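You operate a simulated robot arm through the tools that you are given. There is no shell and no other tool.

You run a simulated robot arm. Do the job below in one go: nothing can be reset, and whatever is moved stays where it is left.

JOB
Put things in order on the oak table. At the end: the orange gel carton stands where the cream note card (marked "BILLS") stood; the cream note card is on the small grey box; the red pocket book stands where the white pocket book stood; the white pocket book stands where the orange gel carton stood; whatever was shut is shut again. Leave all else as you found it, and nothing knocked over.

Only the result counts: the job must be done as asked and must still hold three seconds after the hand-in. Knocking over, shifting, dropping, spilling or breaking anything else fails it.

ROBOT AND FRAMES
A 6-joint arm with a two-finger parallel gripper, fixed in place. Base frame: the origin is on the floor under the middle of its stand, x ahead of it, y to its left, z up; the work surface is at about z = 720. Readings come in mm, degrees, newtons and seconds.
With the tool pointing down near the work surface it reaches from about 220 to 620 mm from the base axis. Its first joint turns from -66.0 to 66.0 degrees. Payload 2.7 kg.
The tool frame sits at the grasp point between the pads (the TCP): z along the fingers, y along the line on which they close. The tips reach 23 mm beyond it. The gripper opens to 94 mm. The fingers are 38 mm wide and 10 mm thick; the gripper's body (54 by 96 mm) begins 39 mm behind the TCP.
Orientation is that of the tool frame in the base frame, as a unit quaternion [x, y, z, w]. With the fingers straight down and closing along the base's y, the tool's x points along the base's -x, its y along +y and its z along -z.

CONTROLS
- The arm moves only by the tool send_rows. Its argument "targets" is a list that holds one entry, the list of rows, each a list of 6 numbers: the shift along the tool's x, y, z in mm, then the turn, a rotation vector about the tool's x, y, z in degrees. In form: [[[tx, ty, tz, wx, wy, wz], ...]]. A call has 1 to 20 rows; each row shifts and turns the commanded pose from where the row before left it, along the tool's axes as they then stand. "grip" is the closure, from 0 (fully open) to 1 (shut), set as the call begins (left out, the last holds). A row lasts 0.2 s, in which the tool goes at most 50 mm and 8.6 degrees; a call with a longer step from one row to the next is refused whole, and so is a gripper value outside its range. A pose out of reach is approached as far as the arm can. The call stops where the force on the tool passes 40 N (or 10 N more than at its start, if that is more) or the arm is blocked; 0.2 s more then pass. The fingers move at their own pace (about 45 mm/s each) and stop on an object; they squeeze with about 28 N. The grip force told is the motor's: it shows also when the fingers shut on nothing. Time passes only in rows, and 0.2 s behind the last, so rows that do not move let the fingers close. The reply holds the time, the measured pose of the TCP, the force on the tool along the base axes, the opening and the grip force, in the units named above and with some noise, with the torque about the TCP (base axes, N m) and any sound that the robot's microphone picked up.
- Cameras (640 x 400 px; columns grow to the right, rows downward): "scene" is fixed at [58.5, -421.7, 1399.2]; the picture's right is [0.90, -0.43, 0.00], its down [-0.27, -0.57, -0.78] and it looks along [0.33, 0.70, -0.63] (base axes); focal length 323 px, centre (320, 200). "wrist" rides on the gripper at [86, 16, -74] in the tool frame; the picture's right is [-0.18, 0.98, 0.00], its down [-0.58, -0.11, -0.81] and it looks along [-0.79, -0.15, 0.59] (tool axes); focal length 243 px, centre (320, 200). There is no depth. A picture from a camera that has moved, and an enlarged one, comes with that camera's place and axes in the base frame and with its lens.
- capture(camera): a new picture of that camera. No time passes.
- zoom(camera, box): a new picture of the part [left, top, right, bottom] of that camera's present view, enlarged. No time passes.
- close_job(): hands the job in; it is judged then, once.

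Nothing tells you positions but the pictures and the camera data. Unless the task says otherwise, let go and move clear before handing in.

The tools are called after "Emit:" as name(argument=value, ...) on one line, values as JSON. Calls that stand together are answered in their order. send_rows: Moves the arm, as the interface text tells. Its arguments: {"type":"object","properties":{"targets":{"type":"array"},"grip":{"type":"number"}},"required":["targets"]} The other tools are called the same way: capture (camera) takes a picture; zoom (camera, box) takes an enlarged picture of a part of a camera's view; close_job () hands the job in.

At the start:

```text
t: 0.0
ee_pos: [392.4, 79.1, 1001.7]
tool_rot: [-0.002, 1.0, 0.001, 0.0]
wrist_force: [0.2, -0.7, -0.7]
ft_torque: [-0.01, 0.04, 0.01]
finger_gap: 94.2
grasp_force: 0.1
```

scene: 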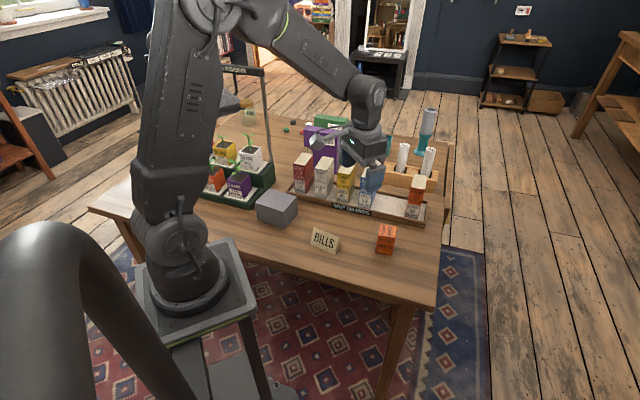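
wrist: 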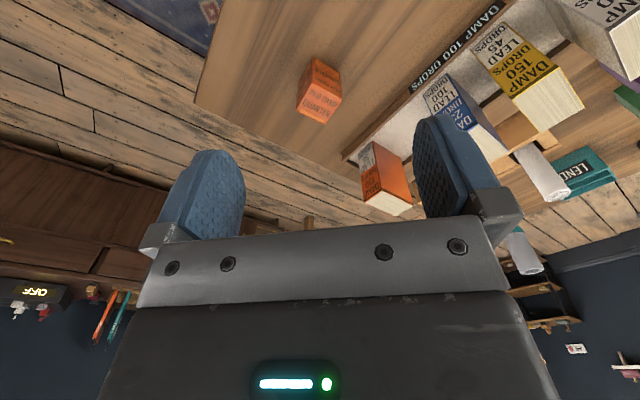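

I see a table with a tiered stand of pots, a grey box, a row of pocket books on a shelf/tray, a "BILLS" card and an orange carton. I'll zoom in to identify each item first.

Emit:
zoom(camera="scene", box=[280, 120, 460, 232])

Emit:
zoom(camera="scene", box=[180, 60, 360, 172])

Emit:
zoom(camera="scene", box=[180, 150, 420, 300])

Emit:
zoom(camera="wrist", box=[270, 0, 640, 231])

```text
3.56 times, centred on (370, 176) of scene
camera zoom: at [58.5, -421.7, 1399.2], right [0.9, -0.43, 0.0], down [-0.27, -0.57, -0.78], along [0.33, 0.7, -0.63], focal length 1148 px, centre (142, 285)
```

zoom: 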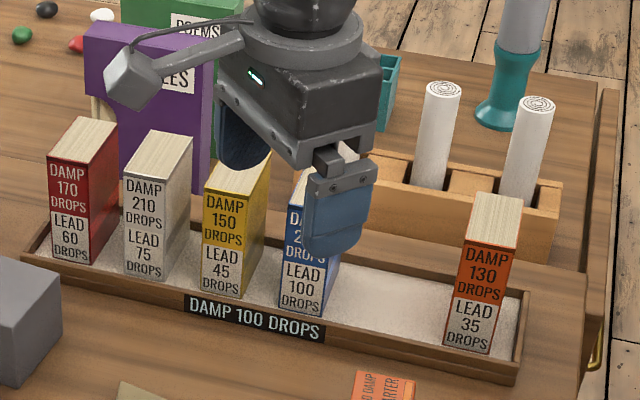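

```text
3.56 times, centred on (270, 116) of scene
camera zoom: at [58.5, -421.7, 1399.2], right [0.9, -0.43, 0.0], down [-0.27, -0.57, -0.78], along [0.33, 0.7, -0.63], focal length 1148 px, centre (498, 499)
```

zoom: 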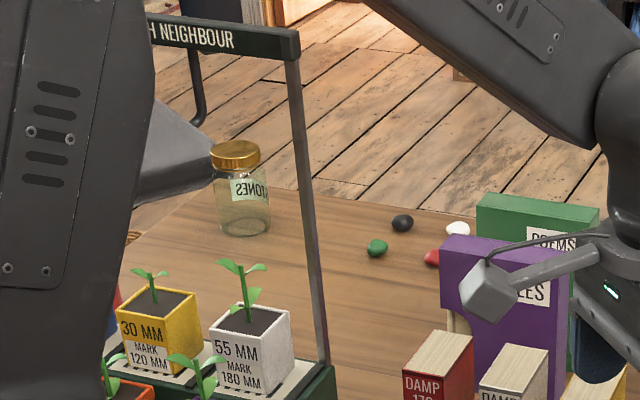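

```text
2.67 times, centred on (300, 225) of scene
camera zoom: at [58.5, -421.7, 1399.2], right [0.9, -0.43, 0.0], down [-0.27, -0.57, -0.78], along [0.33, 0.7, -0.63], focal length 861 px, centre (373, 133)
```

zoom: 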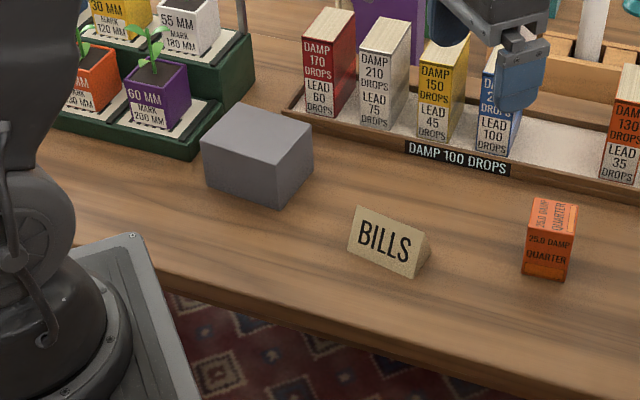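

```text
1.73 times, centred on (455, 116) of wrist
camera zoom: at [305.0, 94.4, 1075.6], right [0.18, 0.98, 0.0], down [0.58, -0.11, 0.81], along [0.79, -0.15, -0.59], focal length 420 px, centre (86, 346)
```

zoom: 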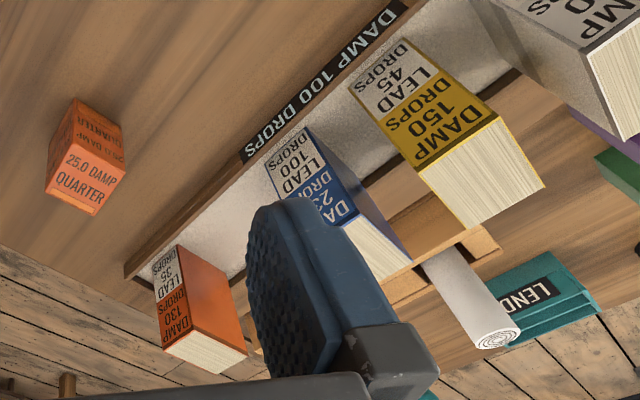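

The row in the tray is red, white, yellow, blue and orange books. The small orange "25.0 DAMP QUARTER" cube at the front looks like the gel carton, with the BILLS tent card near it and the grey box to its left. I'll pull the arm back and turn it to get a closer wrist view.

Emit:
send_rows(targets=[[[40, 18, 0, 0, 0, 0], [40, 18, 0, 0, 0, 0], [40, 18, 0, 0, 0, 0], [40, 17, 0, 0, 0, 0], [0, 0, 0, 0, 0, -8.4], [0, 0, 0, 0, 0, -8.4], [0, 0, 0, 0, 0, -8.4], [0, 0, 0, 0, 0, -8.4], [0, 0, 0, 0, 0, -8.4], [0, 0, 0, 0, 0, 0]]], grip=0)

```text
t: 2.2
ee_pos: [231.2, 148.5, 1002.1]
tool_rot: [-0.36, 0.933, 0.0, 0.0]
wrist_force: [-0.3, 1.0, 0.2]
ft_torque: [0.0, -0.03, -0.01]
finger_gap: 94.2
grasp_force: 0.1
```

The arm has moved back to about (231, 148, 1002) with a yaw of 42°. Next I'll take both pictures.

Emit:
capture(camera="wrist")

Emit:
capture(camera="scene")

```text
taken
camera wrist: at [156.1, 102.9, 1075.7], right [-0.52, 0.85, 0.0], down [0.5, 0.31, 0.81], along [0.69, 0.42, -0.59], focal length 243 px, centre (320, 200)
```

wrist: 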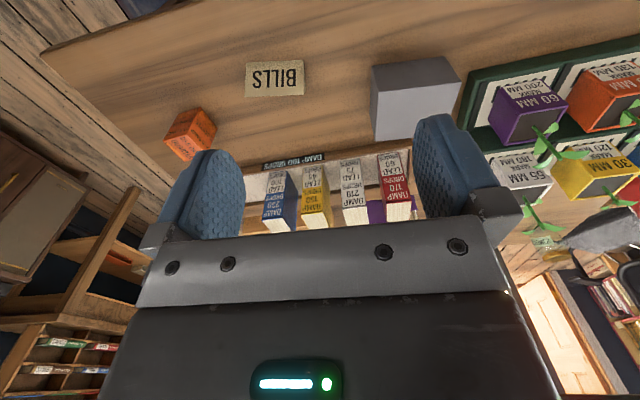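

```text
taken
```

scene: 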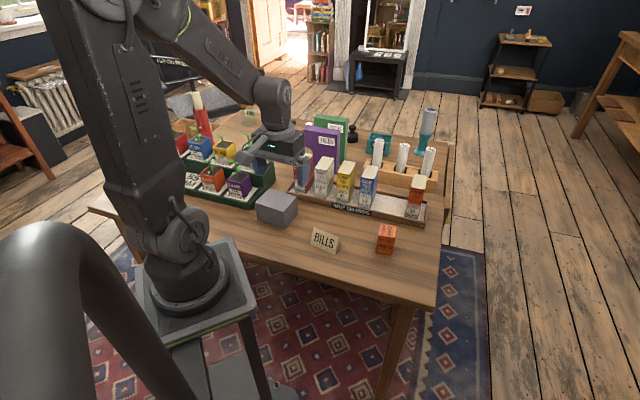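

The view of the tray is clearer now. I'll zoom in for accurate edges.

Emit:
zoom(camera="scene", box=[280, 110, 440, 210])

Emit:
zoom(camera="scene", box=[350, 150, 450, 262])

Emit:
zoom(camera="scene", box=[240, 175, 360, 260])

Emit:
zoom(camera="wrist", box=[140, 40, 480, 240])

Emit:
zoom(camera="scene", box=[130, 70, 300, 210])

Emit:
zoom(camera="wrist", box=[440, 20, 640, 260])

```text
4.00 times, centred on (360, 160) of scene
camera zoom: at [58.5, -421.7, 1399.2], right [0.9, -0.43, 0.0], down [-0.27, -0.57, -0.78], along [0.33, 0.7, -0.63], focal length 1291 px, centre (160, 360)
```

zoom: 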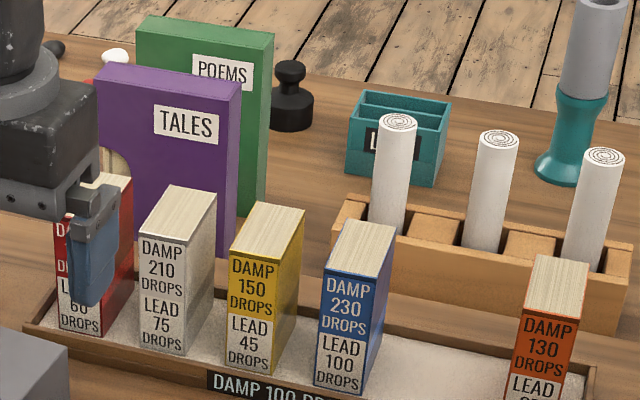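

```text
3.57 times, centred on (400, 206) of scene
camera zoom: at [58.5, -421.7, 1399.2], right [0.9, -0.43, 0.0], down [-0.27, -0.57, -0.78], along [0.33, 0.7, -0.63], focal length 1153 px, centre (34, 179)
```

zoom: 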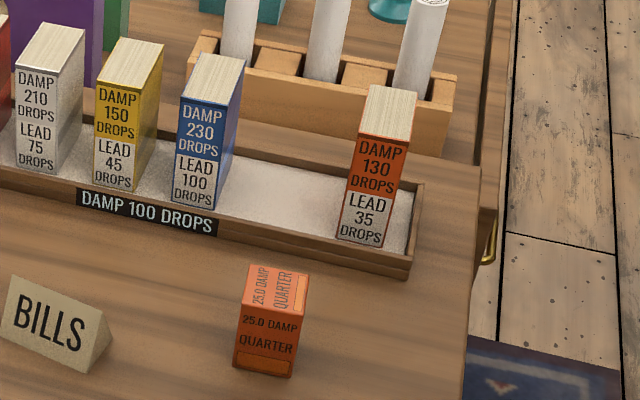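

```text
4.71 times, centred on (300, 218) of scene
camera zoom: at [58.5, -421.7, 1399.2], right [0.9, -0.43, 0.0], down [-0.27, -0.57, -0.78], along [0.33, 0.7, -0.63], focal length 1519 px, centre (414, 118)
```

zoom: 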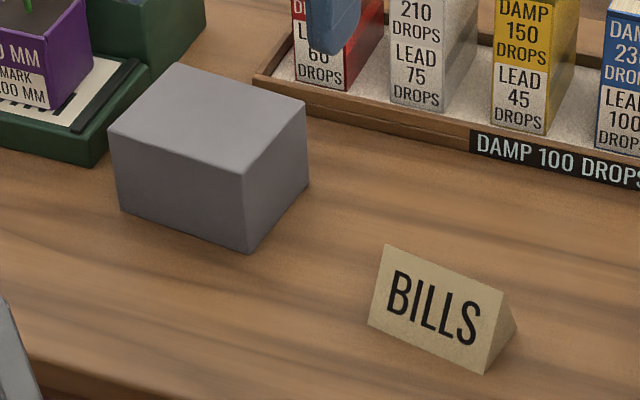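

```text
1.88 times, centred on (310, 140) of wrist
camera zoom: at [156.1, 102.9, 1075.7], right [-0.52, 0.85, 0.0], down [0.5, 0.31, 0.81], along [0.69, 0.42, -0.59], focal length 457 px, centre (339, 313)
```

zoom: 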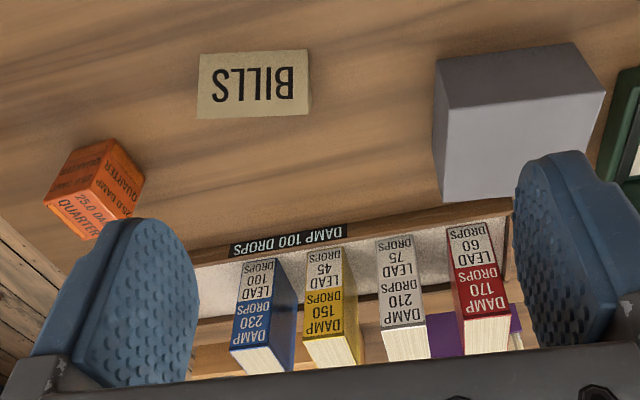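

```text
2.86 times, centred on (215, 140) of scene
camera zoom: at [58.5, -421.7, 1399.2], right [0.9, -0.43, 0.0], down [-0.27, -0.57, -0.78], along [0.33, 0.7, -0.63], focal length 922 px, centre (620, 371)
```

zoom: 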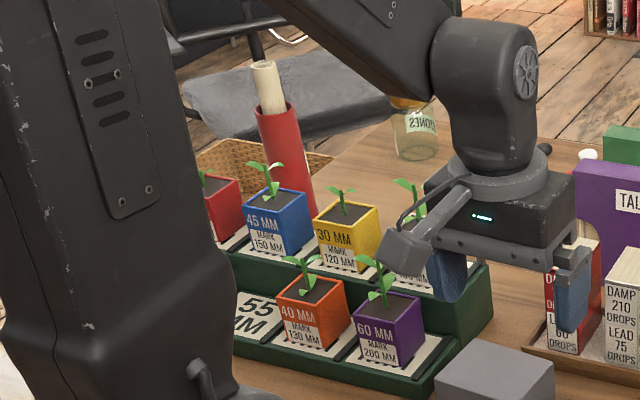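

```text
1.67 times, centred on (540, 140) of wrist
camera zoom: at [156.1, 102.9, 1075.7], right [-0.52, 0.85, 0.0], down [0.5, 0.31, 0.81], along [0.69, 0.42, -0.59], focal length 404 px, centre (-47, 300)
```

zoom: 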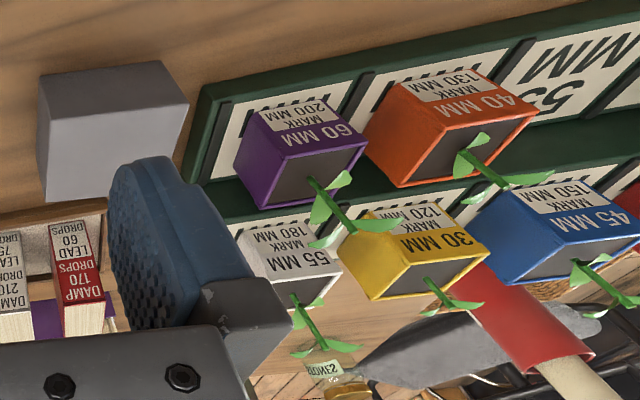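

Measured positions: card about (348, 144), 78×43×48 mm, yaw about 35°; gel carton (490, 58); grey box (263, 315), top about z 784; white book (452, 360); red book (397, 413). I'll start with the card and hover above it to check alignment.

Emit:
send_rows(targets=[[[0, 0, 0, 0, 0, 7.6], [-23.3, -17.6, 38, 0, 0, 0], [-23.3, -17.6, 38, 0, 0, 0], [-23.3, -17.6, 38, 0, 0, 0], [-23.3, -17.6, 38, 0, 0, 0], [0, 0, 0, 0, 0, 0], [0, 0, 0, 0, 0, 0]]], grip=0)

Emit:
capture(camera="wrist")

Emit:
capture(camera="scene")

```text
t: 3.8
ee_pos: [349.0, 143.2, 846.9]
tool_rot: [-0.297, 0.955, 0.0, 0.0]
wrist_force: [0.7, 0.4, -0.3]
ft_torque: [0.03, -0.02, 0.0]
finger_gap: 94.0
grasp_force: 0.1
```

```text
taken
camera wrist: at [267.7, 107.8, 922.1], right [-0.4, 0.91, 0.0], down [0.54, 0.24, 0.81], along [0.74, 0.33, -0.59], focal length 243 px, centre (320, 200)
```

wrist: 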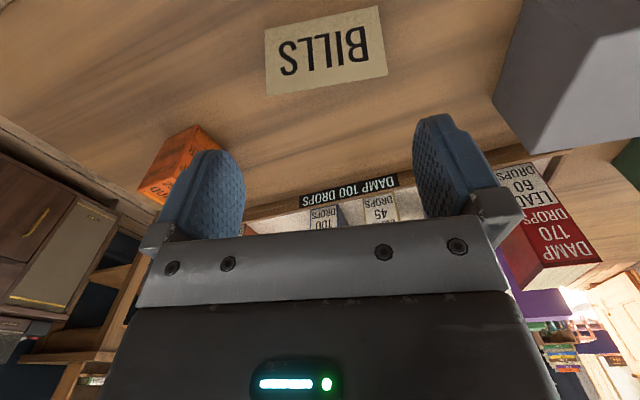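

```text
taken
```

scene: 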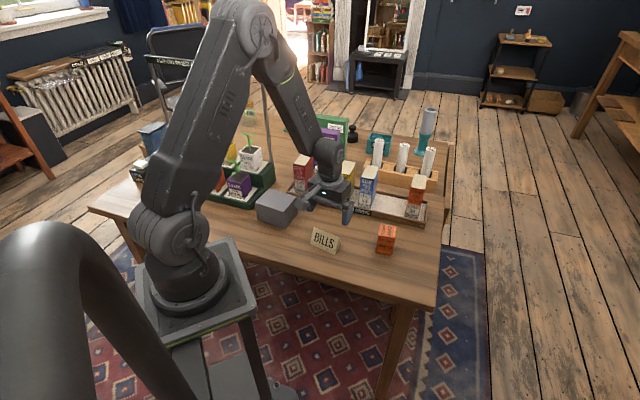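

The gripper hovers over the card. I'll zoom in to refine the alignment.

Emit:
zoom(camera="wrist", box=[230, 0, 430, 125])

Emit:
zoom(camera="scene", box=[290, 170, 370, 260])

```text
3.20 times, centred on (330, 62) of wrist
camera zoom: at [267.7, 107.8, 922.1], right [-0.4, 0.91, 0.0], down [0.54, 0.24, 0.81], along [0.74, 0.33, -0.59], focal length 776 px, centre (288, 640)
```

zoom: 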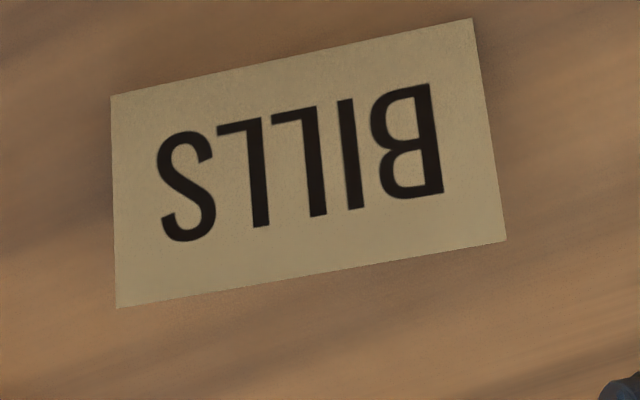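

```text
4.44 times, centred on (330, 215) of scene
camera zoom: at [58.5, -421.7, 1399.2], right [0.9, -0.43, 0.0], down [-0.27, -0.57, -0.78], along [0.33, 0.7, -0.63], focal length 1435 px, centre (276, 133)
```

zoom: 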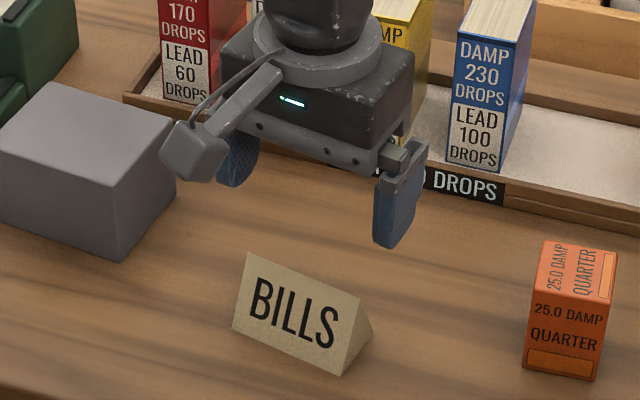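

From the wrist view the card centre is near (343, 145), slightly off the scene estimate. I'll shift and lower to just above the ridge, then look again.

Emit:
send_rows(targets=[[[3.6, 4.4, 0, 0, 0, 0], [0, 0, 20, 0, 0, 0], [0, 0, 20, 0, 0, 0], [0, 0, 0, 0, 0, 0], [0, 0, 0, 0, 0, 0]]], grip=0)

Emit:
capture(camera="wrist")

Emit:
zoom(camera="scene", box=[290, 170, 370, 260])

```text
t: 5.0
ee_pos: [341.9, 145.3, 809.0]
tool_rot: [-0.296, 0.955, 0.0, 0.0]
wrist_force: [0.3, 0.1, -0.4]
ft_torque: [0.03, 0.01, -0.03]
finger_gap: 93.9
grasp_force: 0.0
```

```text
taken
camera wrist: at [261.3, 109.1, 883.1], right [-0.4, 0.91, 0.0], down [0.54, 0.24, 0.81], along [0.74, 0.33, -0.59], focal length 243 px, centre (320, 200)
```

wrist: 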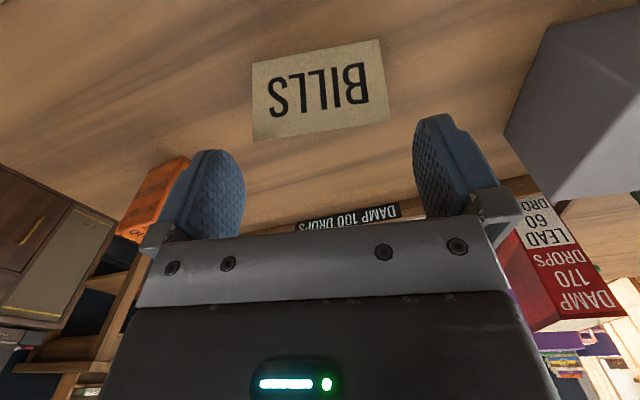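

```text
4.44 times, centred on (330, 215) of scene
camera zoom: at [58.5, -421.7, 1399.2], right [0.9, -0.43, 0.0], down [-0.27, -0.57, -0.78], along [0.33, 0.7, -0.63], focal length 1435 px, centre (276, 133)
```

zoom: 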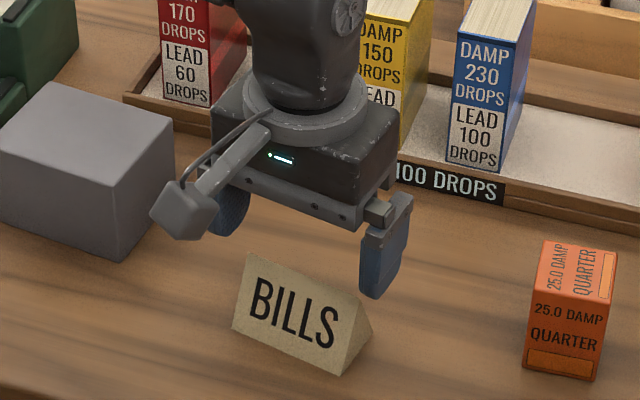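

Card alignment is within about 1 mm: the ends are at ±40 mm on the closing axis and the fingers are at ±47 mm. I'll descend around it.

Emit:
send_rows(targets=[[[-1, -0.7, 12, 0, 0, 0], [0, 0, 13, 0, 0, 0], [0, 0, 13, 0, 0, 0], [0, 0, 13, 0, 0, 0], [0, 0, 11, 0, 0, 0], [0, 0, 0, 0, 0, 0], [0, 0, 0, 0, 0, 0]]], grip=0)

Emit:
capture(camera="wrist")

Emit:
zoom(camera="scene", box=[290, 170, 370, 260])

```text
t: 6.6
ee_pos: [345.5, 146.6, 746.2]
tool_rot: [-0.296, 0.955, 0.0, -0.001]
wrist_force: [-0.1, 0.2, -0.1]
ft_torque: [0.0, -0.03, -0.04]
finger_gap: 93.9
grasp_force: 0.1
```

```text
taken
camera wrist: at [264.0, 109.6, 820.5], right [-0.4, 0.91, 0.0], down [0.54, 0.24, 0.81], along [0.74, 0.33, -0.59], focal length 243 px, centre (320, 200)
```

wrist: 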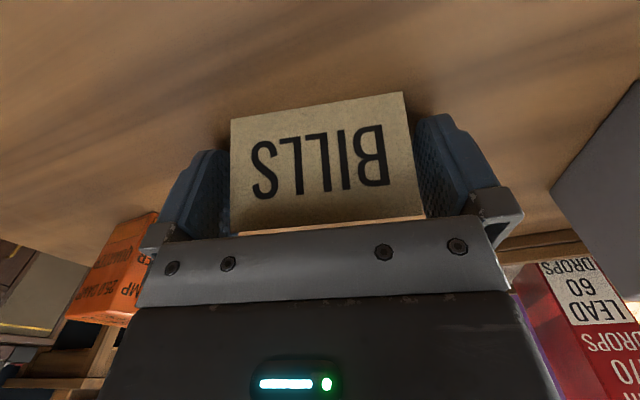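

```text
4.44 times, centred on (330, 215) of scene
camera zoom: at [58.5, -421.7, 1399.2], right [0.9, -0.43, 0.0], down [-0.27, -0.57, -0.78], along [0.33, 0.7, -0.63], focal length 1435 px, centre (276, 133)
```

zoom: 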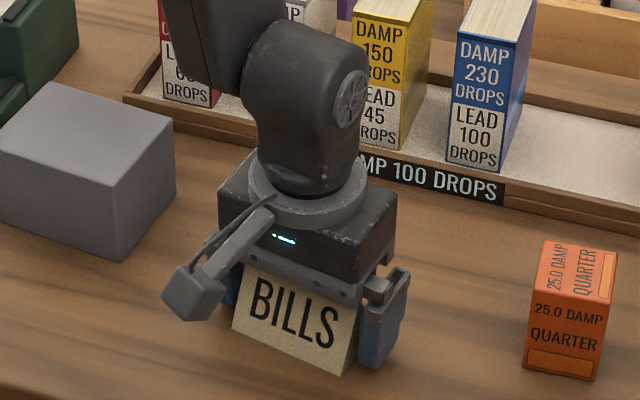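

The fingers straddle the card cleanly. I'll close on it.

Emit:
send_rows(targets=[[[0, 0, 0, 0, 0, 0], [0, 0, 0, 0, 0, 0], [0, 0, 0, 0, 0, 0], [0, 0, 0, 0, 0, 0]]], grip=1)

Emit:
capture(camera="wrist")

```text
t: 7.6
ee_pos: [344.2, 145.8, 745.8]
tool_rot: [-0.297, 0.955, 0.0, 0.001]
wrist_force: [-0.4, 0.8, -0.6]
ft_torque: [0.0, 0.0, 0.02]
finger_gap: 78.5
grasp_force: 28.5
```

```text
taken
camera wrist: at [264.0, 109.6, 820.6], right [-0.4, 0.91, 0.0], down [0.54, 0.24, 0.81], along [0.74, 0.33, -0.59], focal length 243 px, centre (320, 200)
```

wrist: 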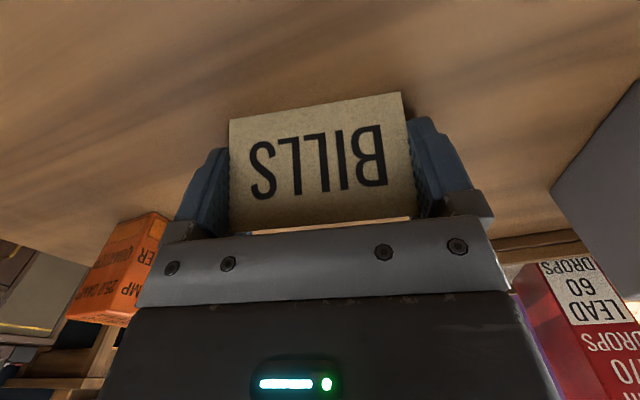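

I have the card (gap 78.5 mm, 28 N). Next I'll lift it and carry it over to the grey box.

Emit:
send_rows(targets=[[[0, 0, -20, 0, 0, 0], [0, 0, -40, 0, 0, 0], [0, 0, -40, 0, 0, 0], [0, 0, -35, 0, 0, 0], [0, 0, 0, 0, 0, -5], [-9.1, 36.5, 0, 0, 0, 0], [-9.1, 36.5, 0, 0, 0, 0], [-9.1, 36.5, 0, 0, 0, 0], [-9.1, 36.5, 0, 0, 0, 0], [-9.1, 36.5, 0, 0, 0, 0], [0, 0, 0, 0, 0, 0], [0, 0, 0, 0, 0, 0]]], grip=1)

Emit:
capture(camera="wrist")

Emit:
capture(camera="scene")

```text
t: 10.2
ee_pos: [261.9, 316.3, 883.0]
tool_rot: [-0.337, 0.941, 0.0, 0.0]
wrist_force: [-0.6, -0.7, -0.1]
ft_torque: [0.0, -0.01, 0.02]
finger_gap: 78.7
grasp_force: 28.0
```

```text
taken
camera wrist: at [183.9, 273.7, 957.5], right [-0.48, 0.88, 0.0], down [0.52, 0.28, 0.81], along [0.71, 0.39, -0.59], focal length 243 px, centre (320, 200)
```

wrist: 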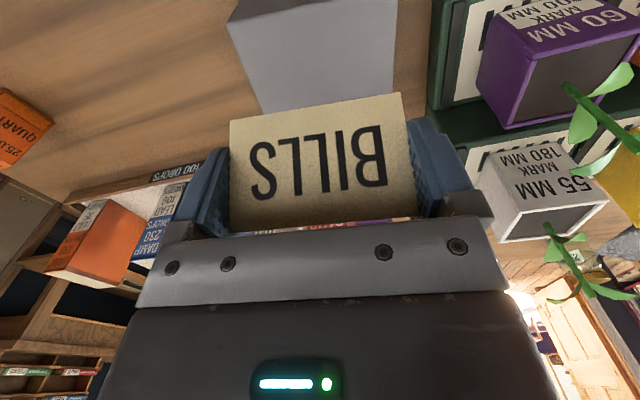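

```text
taken
```

scene: 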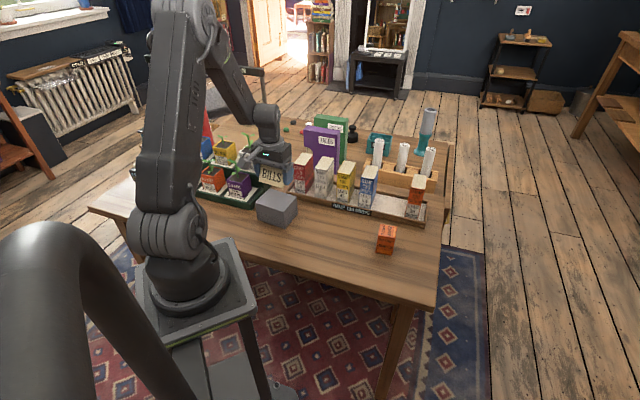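

The card is held over the box. I'll zoom in to locate the box's top edges relative to the tool.

Emit:
zoom(camera="wrist", box=[200, 0, 460, 130])

Emit:
zoom(camera="scene", box=[220, 130, 320, 240])

```text
2.46 times, centred on (330, 65) of wrist
camera zoom: at [183.9, 273.7, 957.5], right [-0.48, 0.88, 0.0], down [0.52, 0.28, 0.81], along [0.71, 0.39, -0.59], focal length 597 px, centre (295, 532)
```

zoom: 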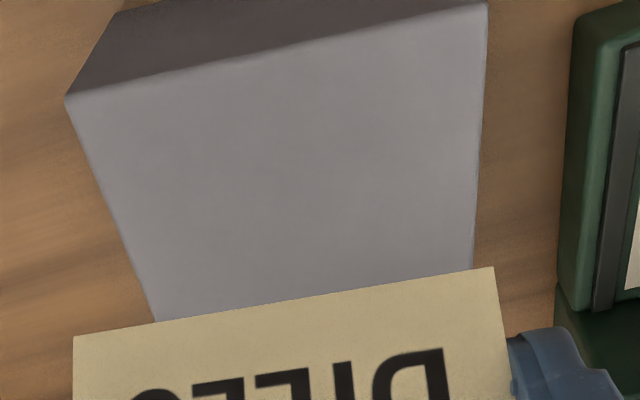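

```text
3.64 times, centred on (270, 185) of scene
camera zoom: at [58.5, -421.7, 1399.2], right [0.9, -0.43, 0.0], down [-0.27, -0.57, -0.78], along [0.33, 0.7, -0.63], focal length 1174 px, centre (502, 254)
```

zoom: 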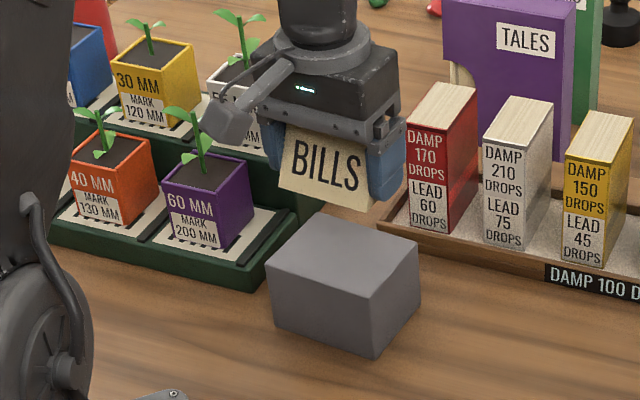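

The box is square to the tool and its centre is about 4 mm nearer the base. I'll shift to that and lower to just above the box top.

Emit:
send_rows(targets=[[[3.6, 0.6, 10, 0, 0, 0], [0, 0, 20, 0, 0, 0], [0, 0, 20, 0, 0, 0], [0, 0, 15, 0, 0, 0], [0, 0, 0, 0, 0, 0], [0, 0, 0, 0, 0, 0]]], grip=1)

Emit:
zoom(camera="scene", box=[230, 150, 310, 240])

Emit:
capture(camera="wrist")

```text
t: 11.6
ee_pos: [259.7, 315.0, 817.9]
tool_rot: [-0.338, 0.941, 0.0, 0.001]
wrist_force: [0.7, 0.5, 0.0]
ft_torque: [0.02, -0.04, 0.01]
finger_gap: 78.8
grasp_force: 27.9
```

```text
4.44 times, centred on (270, 195) of scene
camera zoom: at [58.5, -421.7, 1399.2], right [0.9, -0.43, 0.0], down [-0.27, -0.57, -0.78], along [0.33, 0.7, -0.63], focal length 1435 px, centre (542, 222)
```

zoom: 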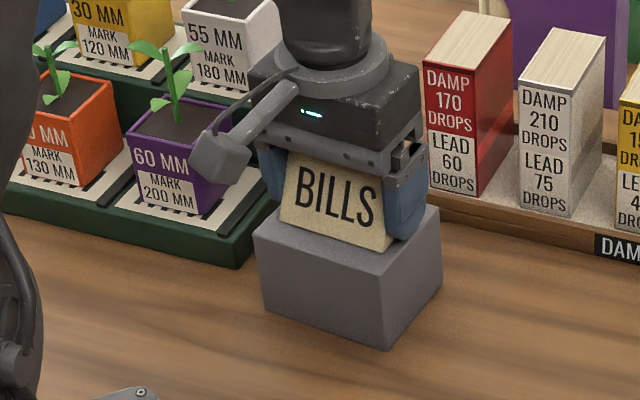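

```text
taken
camera wrist: at [182.4, 272.2, 892.3], right [-0.48, 0.88, 0.0], down [0.52, 0.28, 0.81], along [0.71, 0.39, -0.59], focal length 243 px, centre (320, 200)
```

wrist: 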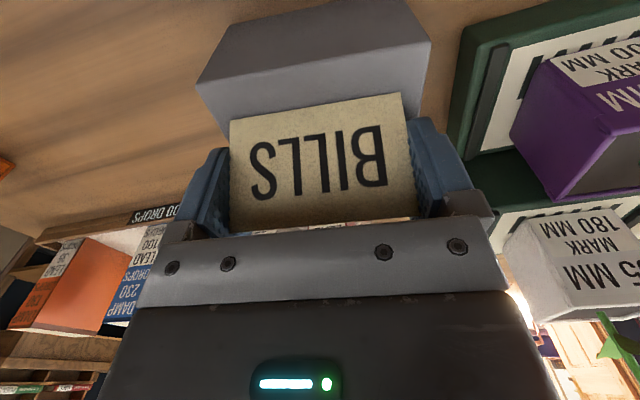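

The card is about 8 mm above the box top. I'll lower it in small steps and watch the force.

Emit:
send_rows(targets=[[[0, 0, 2, 0, 0, 0], [0, 0, 2, 0, 0, 0], [0, 0, 0, 0, 0, 0]]], grip=1)

Emit:
send_rows(targets=[[[0, 0, 1, 0, 0, 0], [0, 0, 0, 0, 0, 0]]], grip=1)

Emit:
send_rows(targets=[[[0, 0, 1, 0, 0, 0], [0, 0, 0, 0, 0, 0]]], grip=1)

```text
t: 12.4
ee_pos: [260.1, 314.9, 815.4]
tool_rot: [-0.338, 0.941, 0.001, 0.002]
wrist_force: [-4.4, -1.8, 27.2]
ft_torque: [-0.11, 0.09, -0.01]
finger_gap: 78.6
grasp_force: 28.3
```

```text
t: 13.0
ee_pos: [261.6, 313.9, 812.5]
tool_rot: [-0.338, 0.941, 0.001, 0.002]
wrist_force: [1.0, 0.2, 31.4]
ft_torque: [-0.31, -0.16, -0.06]
finger_gap: 78.8
grasp_force: 27.3
```

```text
t: 13.5
ee_pos: [261.9, 316.0, 814.3]
tool_rot: [-0.338, 0.941, 0.002, 0.003]
wrist_force: [-2.4, -2.1, 6.8]
ft_torque: [-0.06, 0.07, 0.0]
finger_gap: 78.8
grasp_force: 27.7
stopped in row 2: the force on the tool passed its limit at 42 N (the readings are from after the stop); the commanded pose is now the measured one
```

The card touched down at about TCP z 814, so the box top is near 788. The residual force is small; I'll check the view before releasing.

Emit:
zoom(camera="scene", box=[230, 150, 310, 240])

Emit:
capture(camera="wrist")

```text
4.44 times, centred on (270, 195) of scene
camera zoom: at [58.4, -421.8, 1399.2], right [0.9, -0.43, 0.0], down [-0.27, -0.57, -0.78], along [0.33, 0.7, -0.63], focal length 1435 px, centre (542, 222)
```

zoom: 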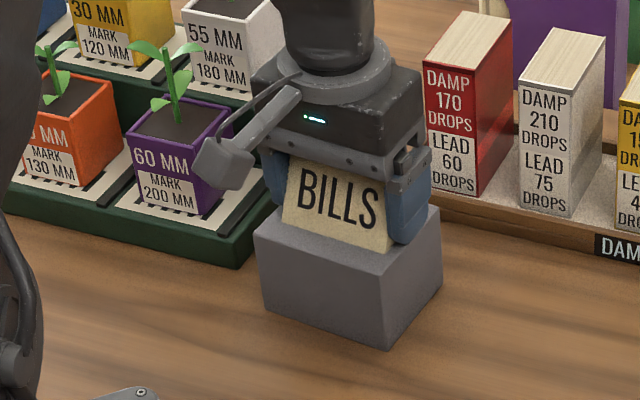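

```text
taken
camera wrist: at [183.8, 272.0, 887.4], right [-0.48, 0.88, 0.0], down [0.51, 0.28, 0.81], along [0.71, 0.39, -0.59], focal length 243 px, centre (320, 200)
```

wrist: 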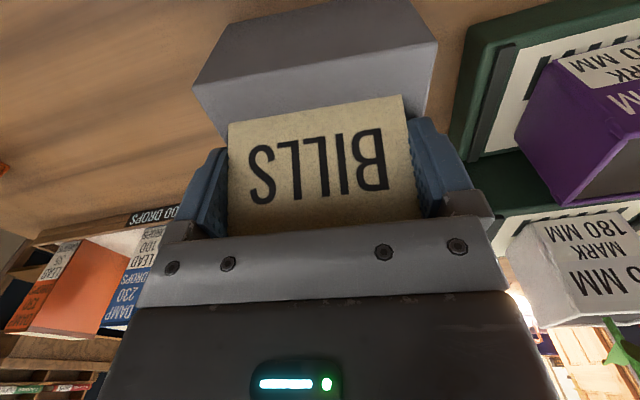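

The card sits level and well within the box top. I'll release it and lift straight up.

Emit:
send_rows(targets=[[[0, 0, 0, 0, 0, 0], [0, 0, 0, 0, 0, 0], [0, 0, 0, 0, 0, 0], [0, 0, 0, 0, 0, 0]]], grip=0)

Emit:
capture(camera="wrist")

```text
t: 14.5
ee_pos: [261.8, 315.6, 812.8]
tool_rot: [-0.338, 0.941, 0.002, 0.003]
wrist_force: [0.0, 4.3, 6.9]
ft_torque: [-0.2, -0.07, 0.01]
finger_gap: 93.3
grasp_force: 0.1
```

```text
taken
camera wrist: at [183.9, 272.4, 887.1], right [-0.48, 0.88, 0.0], down [0.51, 0.28, 0.81], along [0.71, 0.39, -0.59], focal length 243 px, centre (320, 200)
```

wrist: 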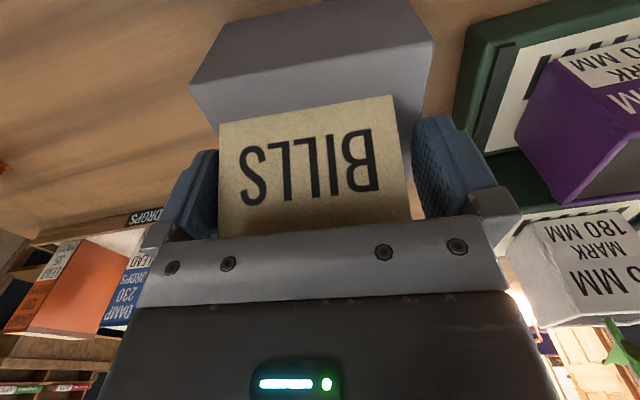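

The card shifted slightly with one finger as the gripper opened. I'll inspect closely before moving.

Emit:
zoom(camera="scene", box=[240, 160, 300, 230])

Emit:
zoom(camera="wrist", box=[160, 60, 480, 260])

```text
5.71 times, centred on (270, 195) of scene
camera zoom: at [58.5, -421.7, 1399.3], right [0.9, -0.43, 0.0], down [-0.27, -0.57, -0.78], along [0.33, 0.7, -0.63], focal length 1845 px, centre (606, 229)
```

zoom: 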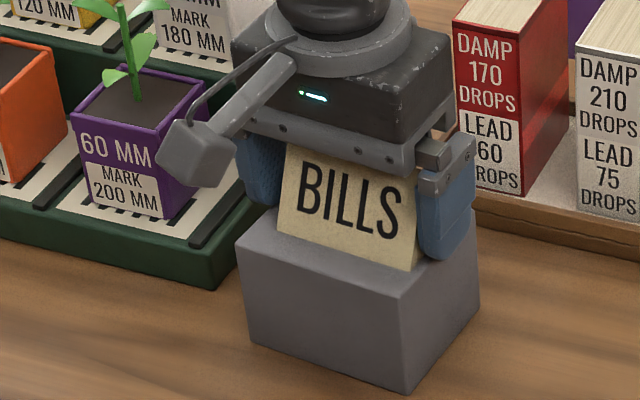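

```text
2.00 times, centred on (320, 160) of wrist
camera zoom: at [183.9, 272.4, 887.1], right [-0.48, 0.88, 0.0], down [0.51, 0.28, 0.81], along [0.71, 0.39, -0.59], focal length 485 px, centre (320, 280)
```

zoom: 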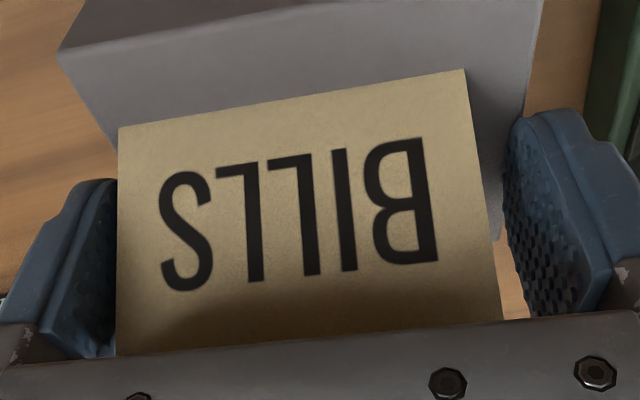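

The card looks upright but close to one finger, and there's a small residual load. I'll ease up about 2 mm and look again.

Emit:
send_rows(targets=[[[0, 0, -1, 0, 0, 0], [0, 0, -1, 0, 0, 0], [0, 0, 0, 0, 0, 0]]], grip=0)

Emit:
zoom(camera="wrist", box=[160, 60, 480, 260])

```text
t: 15.3
ee_pos: [261.3, 314.7, 814.3]
tool_rot: [-0.337, 0.941, 0.002, 0.002]
wrist_force: [-0.2, 0.3, 0.4]
ft_torque: [0.0, 0.02, 0.03]
finger_gap: 93.8
grasp_force: 0.2
```

```text
2.00 times, centred on (320, 160) of wrist
camera zoom: at [183.3, 272.2, 888.9], right [-0.48, 0.88, 0.0], down [0.52, 0.28, 0.81], along [0.71, 0.39, -0.59], focal length 485 px, centre (320, 280)
```

zoom: 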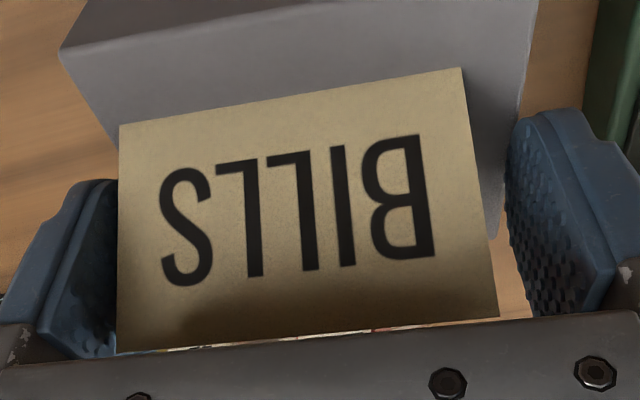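

The gripper is now free of load and the card stands on the box, 3.5 mm from one finger. I'll centre on it and lift straight up.

Emit:
send_rows(targets=[[[0, -3.5, 0, 0, 0, 0], [0, 0, -10, 0, 0, 0], [0, 0, -20, 0, 0, 0], [0, 0, -30, 0, 0, 0], [0, 0, -30, 0, 0, 0], [0, 0, 0, 0, 0, 0]]], grip=0)

Emit:
zoom(camera="scene", box=[240, 175, 360, 260])

Emit:
capture(camera="wrist")

```text
t: 16.7
ee_pos: [263.9, 311.4, 904.7]
tool_rot: [-0.338, 0.941, 0.002, 0.002]
wrist_force: [0.0, 0.2, 0.2]
ft_torque: [0.03, -0.01, -0.01]
finger_gap: 93.8
grasp_force: 0.0
```

```text
4.71 times, centred on (300, 218) of scene
camera zoom: at [58.5, -421.7, 1399.2], right [0.9, -0.43, 0.0], down [-0.27, -0.57, -0.78], along [0.33, 0.7, -0.63], focal length 1519 px, centre (414, 118)
```

zoom: 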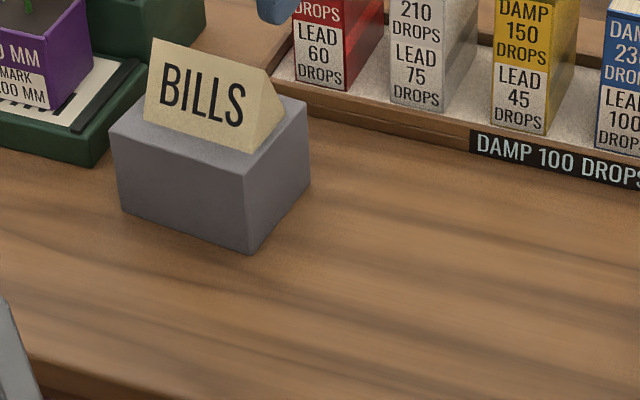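

```text
taken
camera wrist: at [186.1, 268.5, 979.1], right [-0.48, 0.88, 0.0], down [0.52, 0.28, 0.81], along [0.71, 0.39, -0.59], focal length 243 px, centre (320, 200)
```

wrist: 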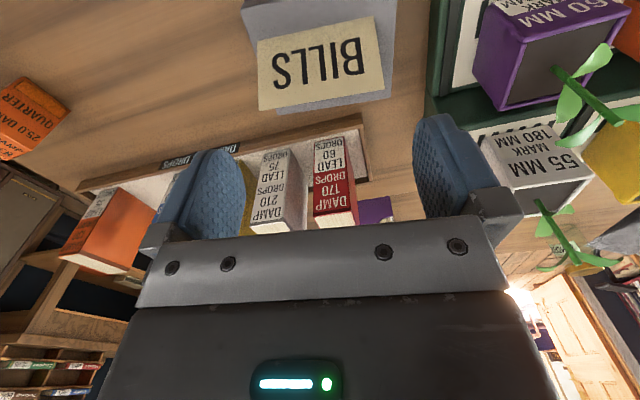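

The card stands safely on the box, which has barely moved. Next I'll go to the gel carton near (487, 58) and turn to match its faces.

Emit:
send_rows(targets=[[[-1.4, -42.1, 0, 0, 0, 0], [-1.4, -42.1, 0, 0, 0, 0], [-1.4, -42.1, 0, 0, 0, 0], [-1.4, -42.1, 0, 0, 0, 0], [-1.4, -42.1, 0, 0, 0, 0], [-1.4, -42.1, 0, 0, 0, 0], [-1.4, -42.1, 0, 0, 0, 0], [-1.4, -42.1, 0, 0, 0, 0], [0, 0, 20, 0, 0, -6], [0, 0, 20, 0, 0, -6], [0, 0, 0, 0, 0, 0], [0, 0, 0, 0, 0, 0]]], grip=0)

Emit:
capture(camera="wrist")

Emit:
capture(camera="scene")

```text
t: 19.3
ee_pos: [484.7, 60.5, 863.3]
tool_rot: [-0.434, 0.901, 0.001, 0.003]
wrist_force: [-0.4, -0.2, 0.5]
ft_torque: [0.01, 0.02, 0.02]
finger_gap: 94.1
grasp_force: 0.1
```

```text
taken
camera wrist: at [419.0, 1.3, 937.5], right [-0.66, 0.76, 0.0], down [0.44, 0.38, 0.81], along [0.61, 0.53, -0.59], focal length 243 px, centre (320, 200)
```

wrist: 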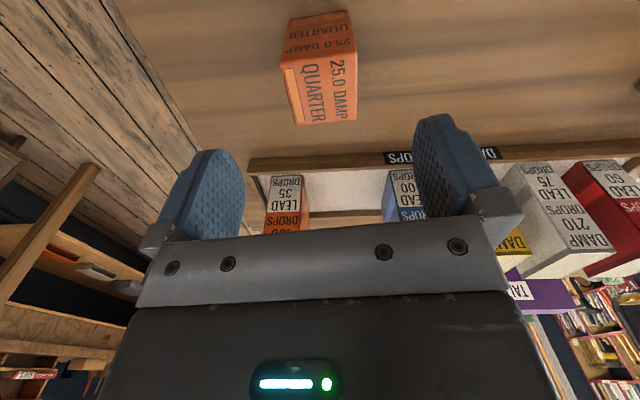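

```text
taken
```

scene: 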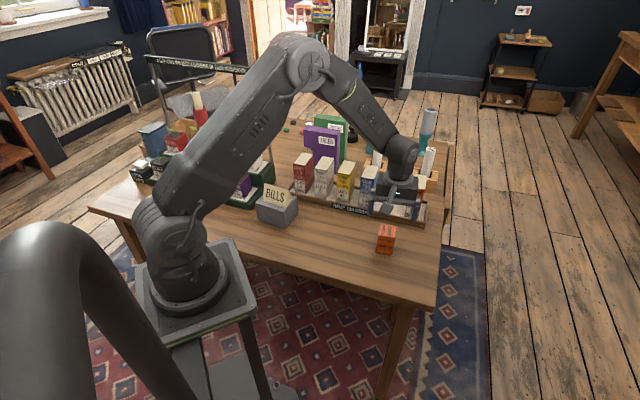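

Emit:
zoom(camera="wrist", box=[260, 0, 400, 140])

Emit:
zoom(camera="scene", box=[350, 170, 450, 262])

```text
2.86 times, centred on (330, 70) of wrist
camera zoom: at [419.0, 1.3, 937.5], right [-0.66, 0.76, 0.0], down [0.44, 0.38, 0.81], along [0.61, 0.53, -0.59], focal length 693 px, centre (291, 571)
```

zoom: 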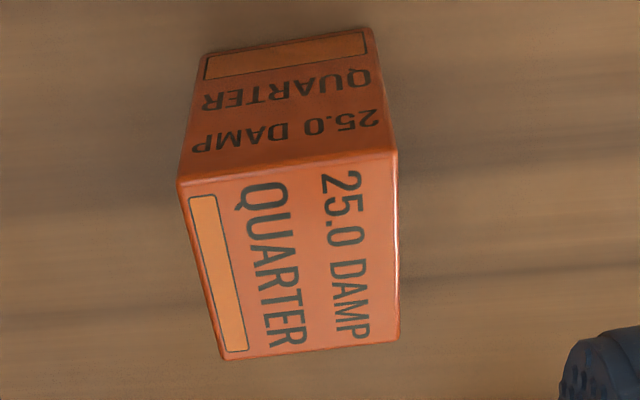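

```text
4.35 times, centred on (400, 216) of scene
camera zoom: at [58.5, -421.7, 1399.2], right [0.9, -0.43, 0.0], down [-0.27, -0.57, -0.78], along [0.33, 0.7, -0.63], focal length 1404 px, centre (-28, 130)
```

zoom: 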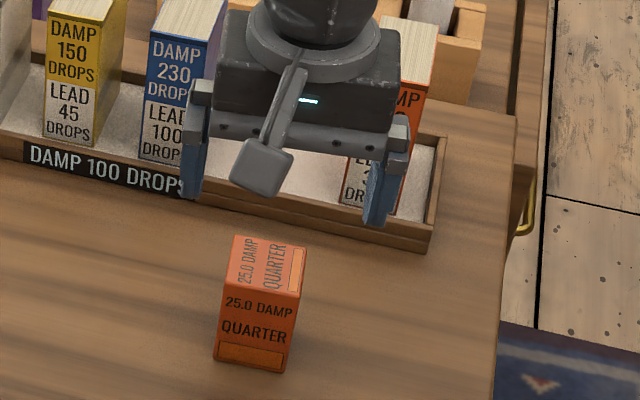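

The carton is about 45×45×66 mm, centred within 2 mm of the tool and turned 2.5°. I'll correct for both and descend to mid-height.

Emit:
send_rows(targets=[[[-0.9, 1.8, 0, 0, 0, 0], [0, 0, 10, 0, 0, 2.5], [0, 0, 25, 0, 0, 0], [0, 0, 25, 0, 0, 0], [0, 0, 25, 0, 0, 0], [0, 0, 22, 0, 0, 0], [0, 0, 0, 0, 0, 0], [0, 0, 0, 0, 0, 0]]], grip=0)

Emit:
capture(camera="wrist")

```text
t: 21.1
ee_pos: [483.9, 61.4, 756.3]
tool_rot: [-0.415, 0.91, 0.001, 0.004]
wrist_force: [-0.4, 0.6, -0.6]
ft_torque: [-0.04, -0.01, 0.0]
finger_gap: 94.0
grasp_force: 0.0
```

```text
taken
camera wrist: at [415.2, 6.1, 830.3], right [-0.62, 0.78, 0.0], down [0.46, 0.36, 0.81], along [0.63, 0.5, -0.59], focal length 243 px, centre (320, 200)
```

wrist: 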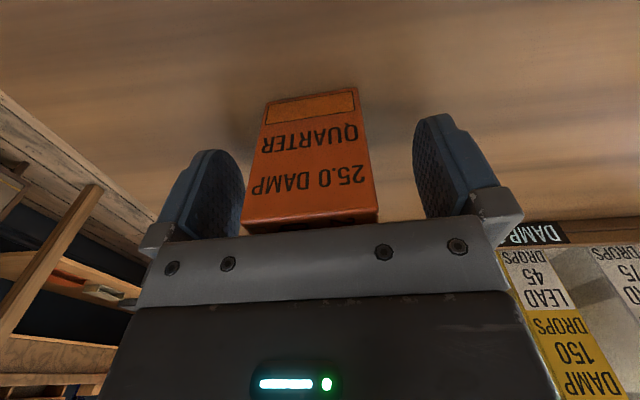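

The carton is centred between the fingers. I'll correct a small tool tilt (about 0.45°) and then close.

Emit:
send_rows(targets=[[[0, 0, 0, 0, 0.45, 0], [0, 0, 0, 0, 0, 0], [0, 0, 0, 0, 0, 0]]], grip=0)

Emit:
send_rows(targets=[[[0, 0, 0, 0, 0, 0], [0, 0, 0, 0, 0, 0], [0, 0, 0, 0, 0, 0], [0, 0, 0, 0, 0, 0], [0, 0, 0, 0, 0, 0]]], grip=1)

Emit:
capture(camera="wrist")

```text
t: 21.9
ee_pos: [484.6, 60.9, 755.8]
tool_rot: [-0.415, 0.91, 0.0, 0.0]
wrist_force: [-0.3, 0.3, -0.3]
ft_torque: [-0.03, -0.03, -0.02]
finger_gap: 94.1
grasp_force: 0.1
```

```text
t: 23.1
ee_pos: [485.5, 60.7, 756.4]
tool_rot: [-0.415, 0.91, -0.001, -0.001]
wrist_force: [0.8, -0.8, -0.6]
ft_torque: [0.0, -0.02, -0.03]
finger_gap: 45.8
grasp_force: 27.6
```

```text
taken
camera wrist: at [416.0, 6.4, 831.2], right [-0.62, 0.78, 0.0], down [0.46, 0.37, 0.81], along [0.63, 0.5, -0.59], focal length 243 px, centre (320, 200)
```

wrist: 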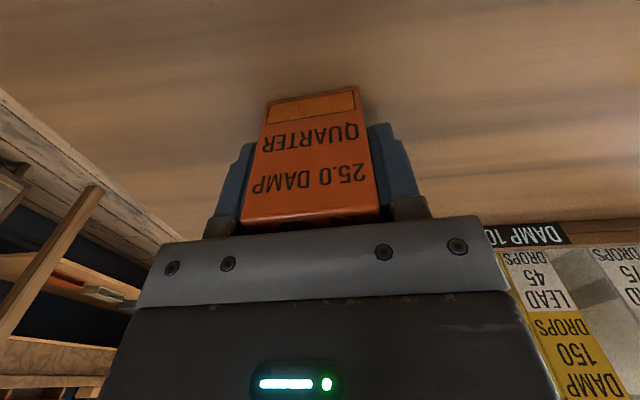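

The carton is gripped (45.8 mm). I'll lift it, carry it to the card's old spot at (344, 146), and turn it to the card's heading.

Emit:
send_rows(targets=[[[0, 0, -15, 0, 0, 0], [0, 0, -25, 0, 0, 0], [0, 0, -20, 0, 0, 0], [7.1, 40.4, 0, 0, 0, 0], [7.1, 40.4, 0, 0, 0, 0], [7.1, 40.4, 0, 0, 0, 0], [7.0, 40.6, 0, 0, 0, 0], [0, 0, 0, 0, 0, 7.2], [0, 0, 0, 0, 0, 7.2], [0, 0, 0, 0, 0, 0], [0, 0, 0, 0, 0, 0]]], grip=1)

Emit:
capture(camera="scene")

Emit:
capture(camera="wrist")

```text
t: 25.5
ee_pos: [344.8, 146.4, 816.6]
tool_rot: [-0.297, 0.955, 0.0, -0.002]
wrist_force: [-1.1, 0.4, -1.2]
ft_torque: [0.01, 0.02, -0.02]
finger_gap: 45.8
grasp_force: 28.1
```

```text
taken
```

scene: 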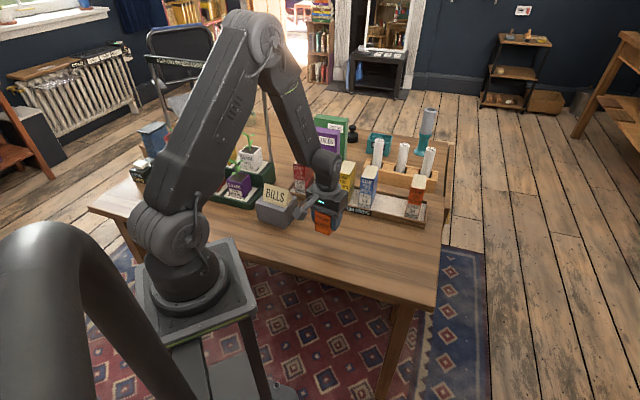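

```text
taken
camera wrist: at [263.7, 111.2, 892.5], right [-0.41, 0.91, 0.0], down [0.54, 0.24, 0.81], along [0.74, 0.33, -0.59], focal length 243 px, centre (320, 200)
```

wrist: 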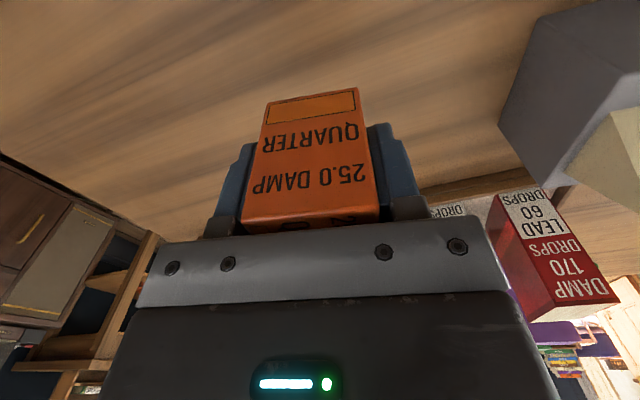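

It's in place over the old card spot. I'll lower to just above the table.

Emit:
send_rows(targets=[[[0, 0, 20, 0, 0, 0], [0, 0, 20, 0, 0, 0], [0, 0, 14, 0, 0, 0], [0, 0, 4, 0, 0, 0], [0, 0, 0, 0, 0, 0], [0, 0, 0, 0, 0, 0]]], grip=1)

```text
t: 26.9
ee_pos: [345.5, 146.4, 758.4]
tool_rot: [-0.298, 0.955, 0.0, -0.001]
wrist_force: [-0.6, 0.1, -1.9]
ft_torque: [0.01, -0.01, 0.01]
finger_gap: 45.6
grasp_force: 27.9
```

The carton should be about 2 mm above the surface with no contact yet. I'll take small steps, checking each one.

Emit:
send_rows(targets=[[[0, 0, 1, 0, 0, 0], [0, 0, 0, 0, 0, 0]]], grip=1)

```text
t: 27.5
ee_pos: [345.7, 145.7, 758.1]
tool_rot: [-0.298, 0.955, -0.001, -0.001]
wrist_force: [-0.5, 0.2, -1.5]
ft_torque: [-0.02, -0.01, 0.02]
finger_gap: 45.4
grasp_force: 28.1
```

Emit:
send_rows(targets=[[[0, 0, 0.7, 0, 0, 0], [0, 0, 0, 0, 0, 0]]], grip=1)

```text
t: 28.1
ee_pos: [346.9, 145.6, 757.9]
tool_rot: [-0.297, 0.955, 0.0, 0.0]
wrist_force: [-0.2, 0.2, -1.4]
ft_torque: [0.0, 0.0, -0.01]
finger_gap: 45.6
grasp_force: 27.8
```

No contact reading yet. I'll go one more small step.

Emit:
send_rows(targets=[[[0, 0, 0.5, 0, 0, 0], [0, 0, 0, 0, 0, 0]]], grip=1)

Emit:
zoom(camera="scene", box=[280, 180, 360, 260])

```text
t: 28.7
ee_pos: [346.1, 145.4, 755.6]
tool_rot: [-0.298, 0.955, 0.0, 0.0]
wrist_force: [-0.2, -0.4, -0.9]
ft_torque: [-0.03, 0.02, 0.01]
finger_gap: 46.0
grasp_force: 27.8
```

```text
5.00 times, centred on (320, 220) of scene
camera zoom: at [58.5, -421.7, 1399.2], right [0.9, -0.43, 0.0], down [-0.27, -0.57, -0.78], along [0.33, 0.7, -0.63], focal length 1614 px, centre (320, 100)
```

zoom: 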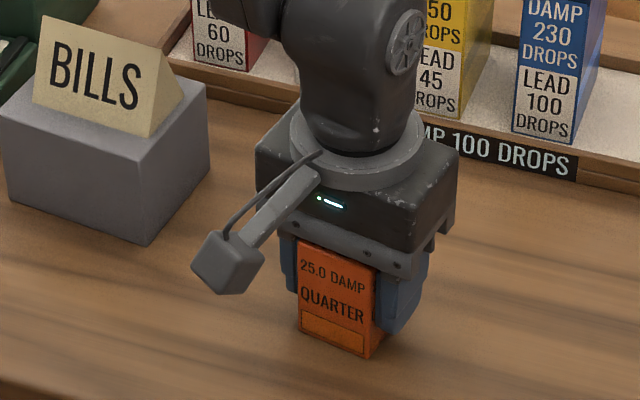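

It's very close to the surface. One more half-millimetre step should seat it.

Emit:
send_rows(targets=[[[0, 0, 0.5, 0, 0, 0], [0, 0, 0, 0, 0, 0]]], grip=1)

```text
t: 29.3
ee_pos: [345.3, 146.4, 757.7]
tool_rot: [-0.297, 0.955, 0.0, 0.0]
wrist_force: [-0.1, -1.9, 3.1]
ft_torque: [-0.07, -0.02, -0.04]
finger_gap: 45.8
grasp_force: 28.2
```

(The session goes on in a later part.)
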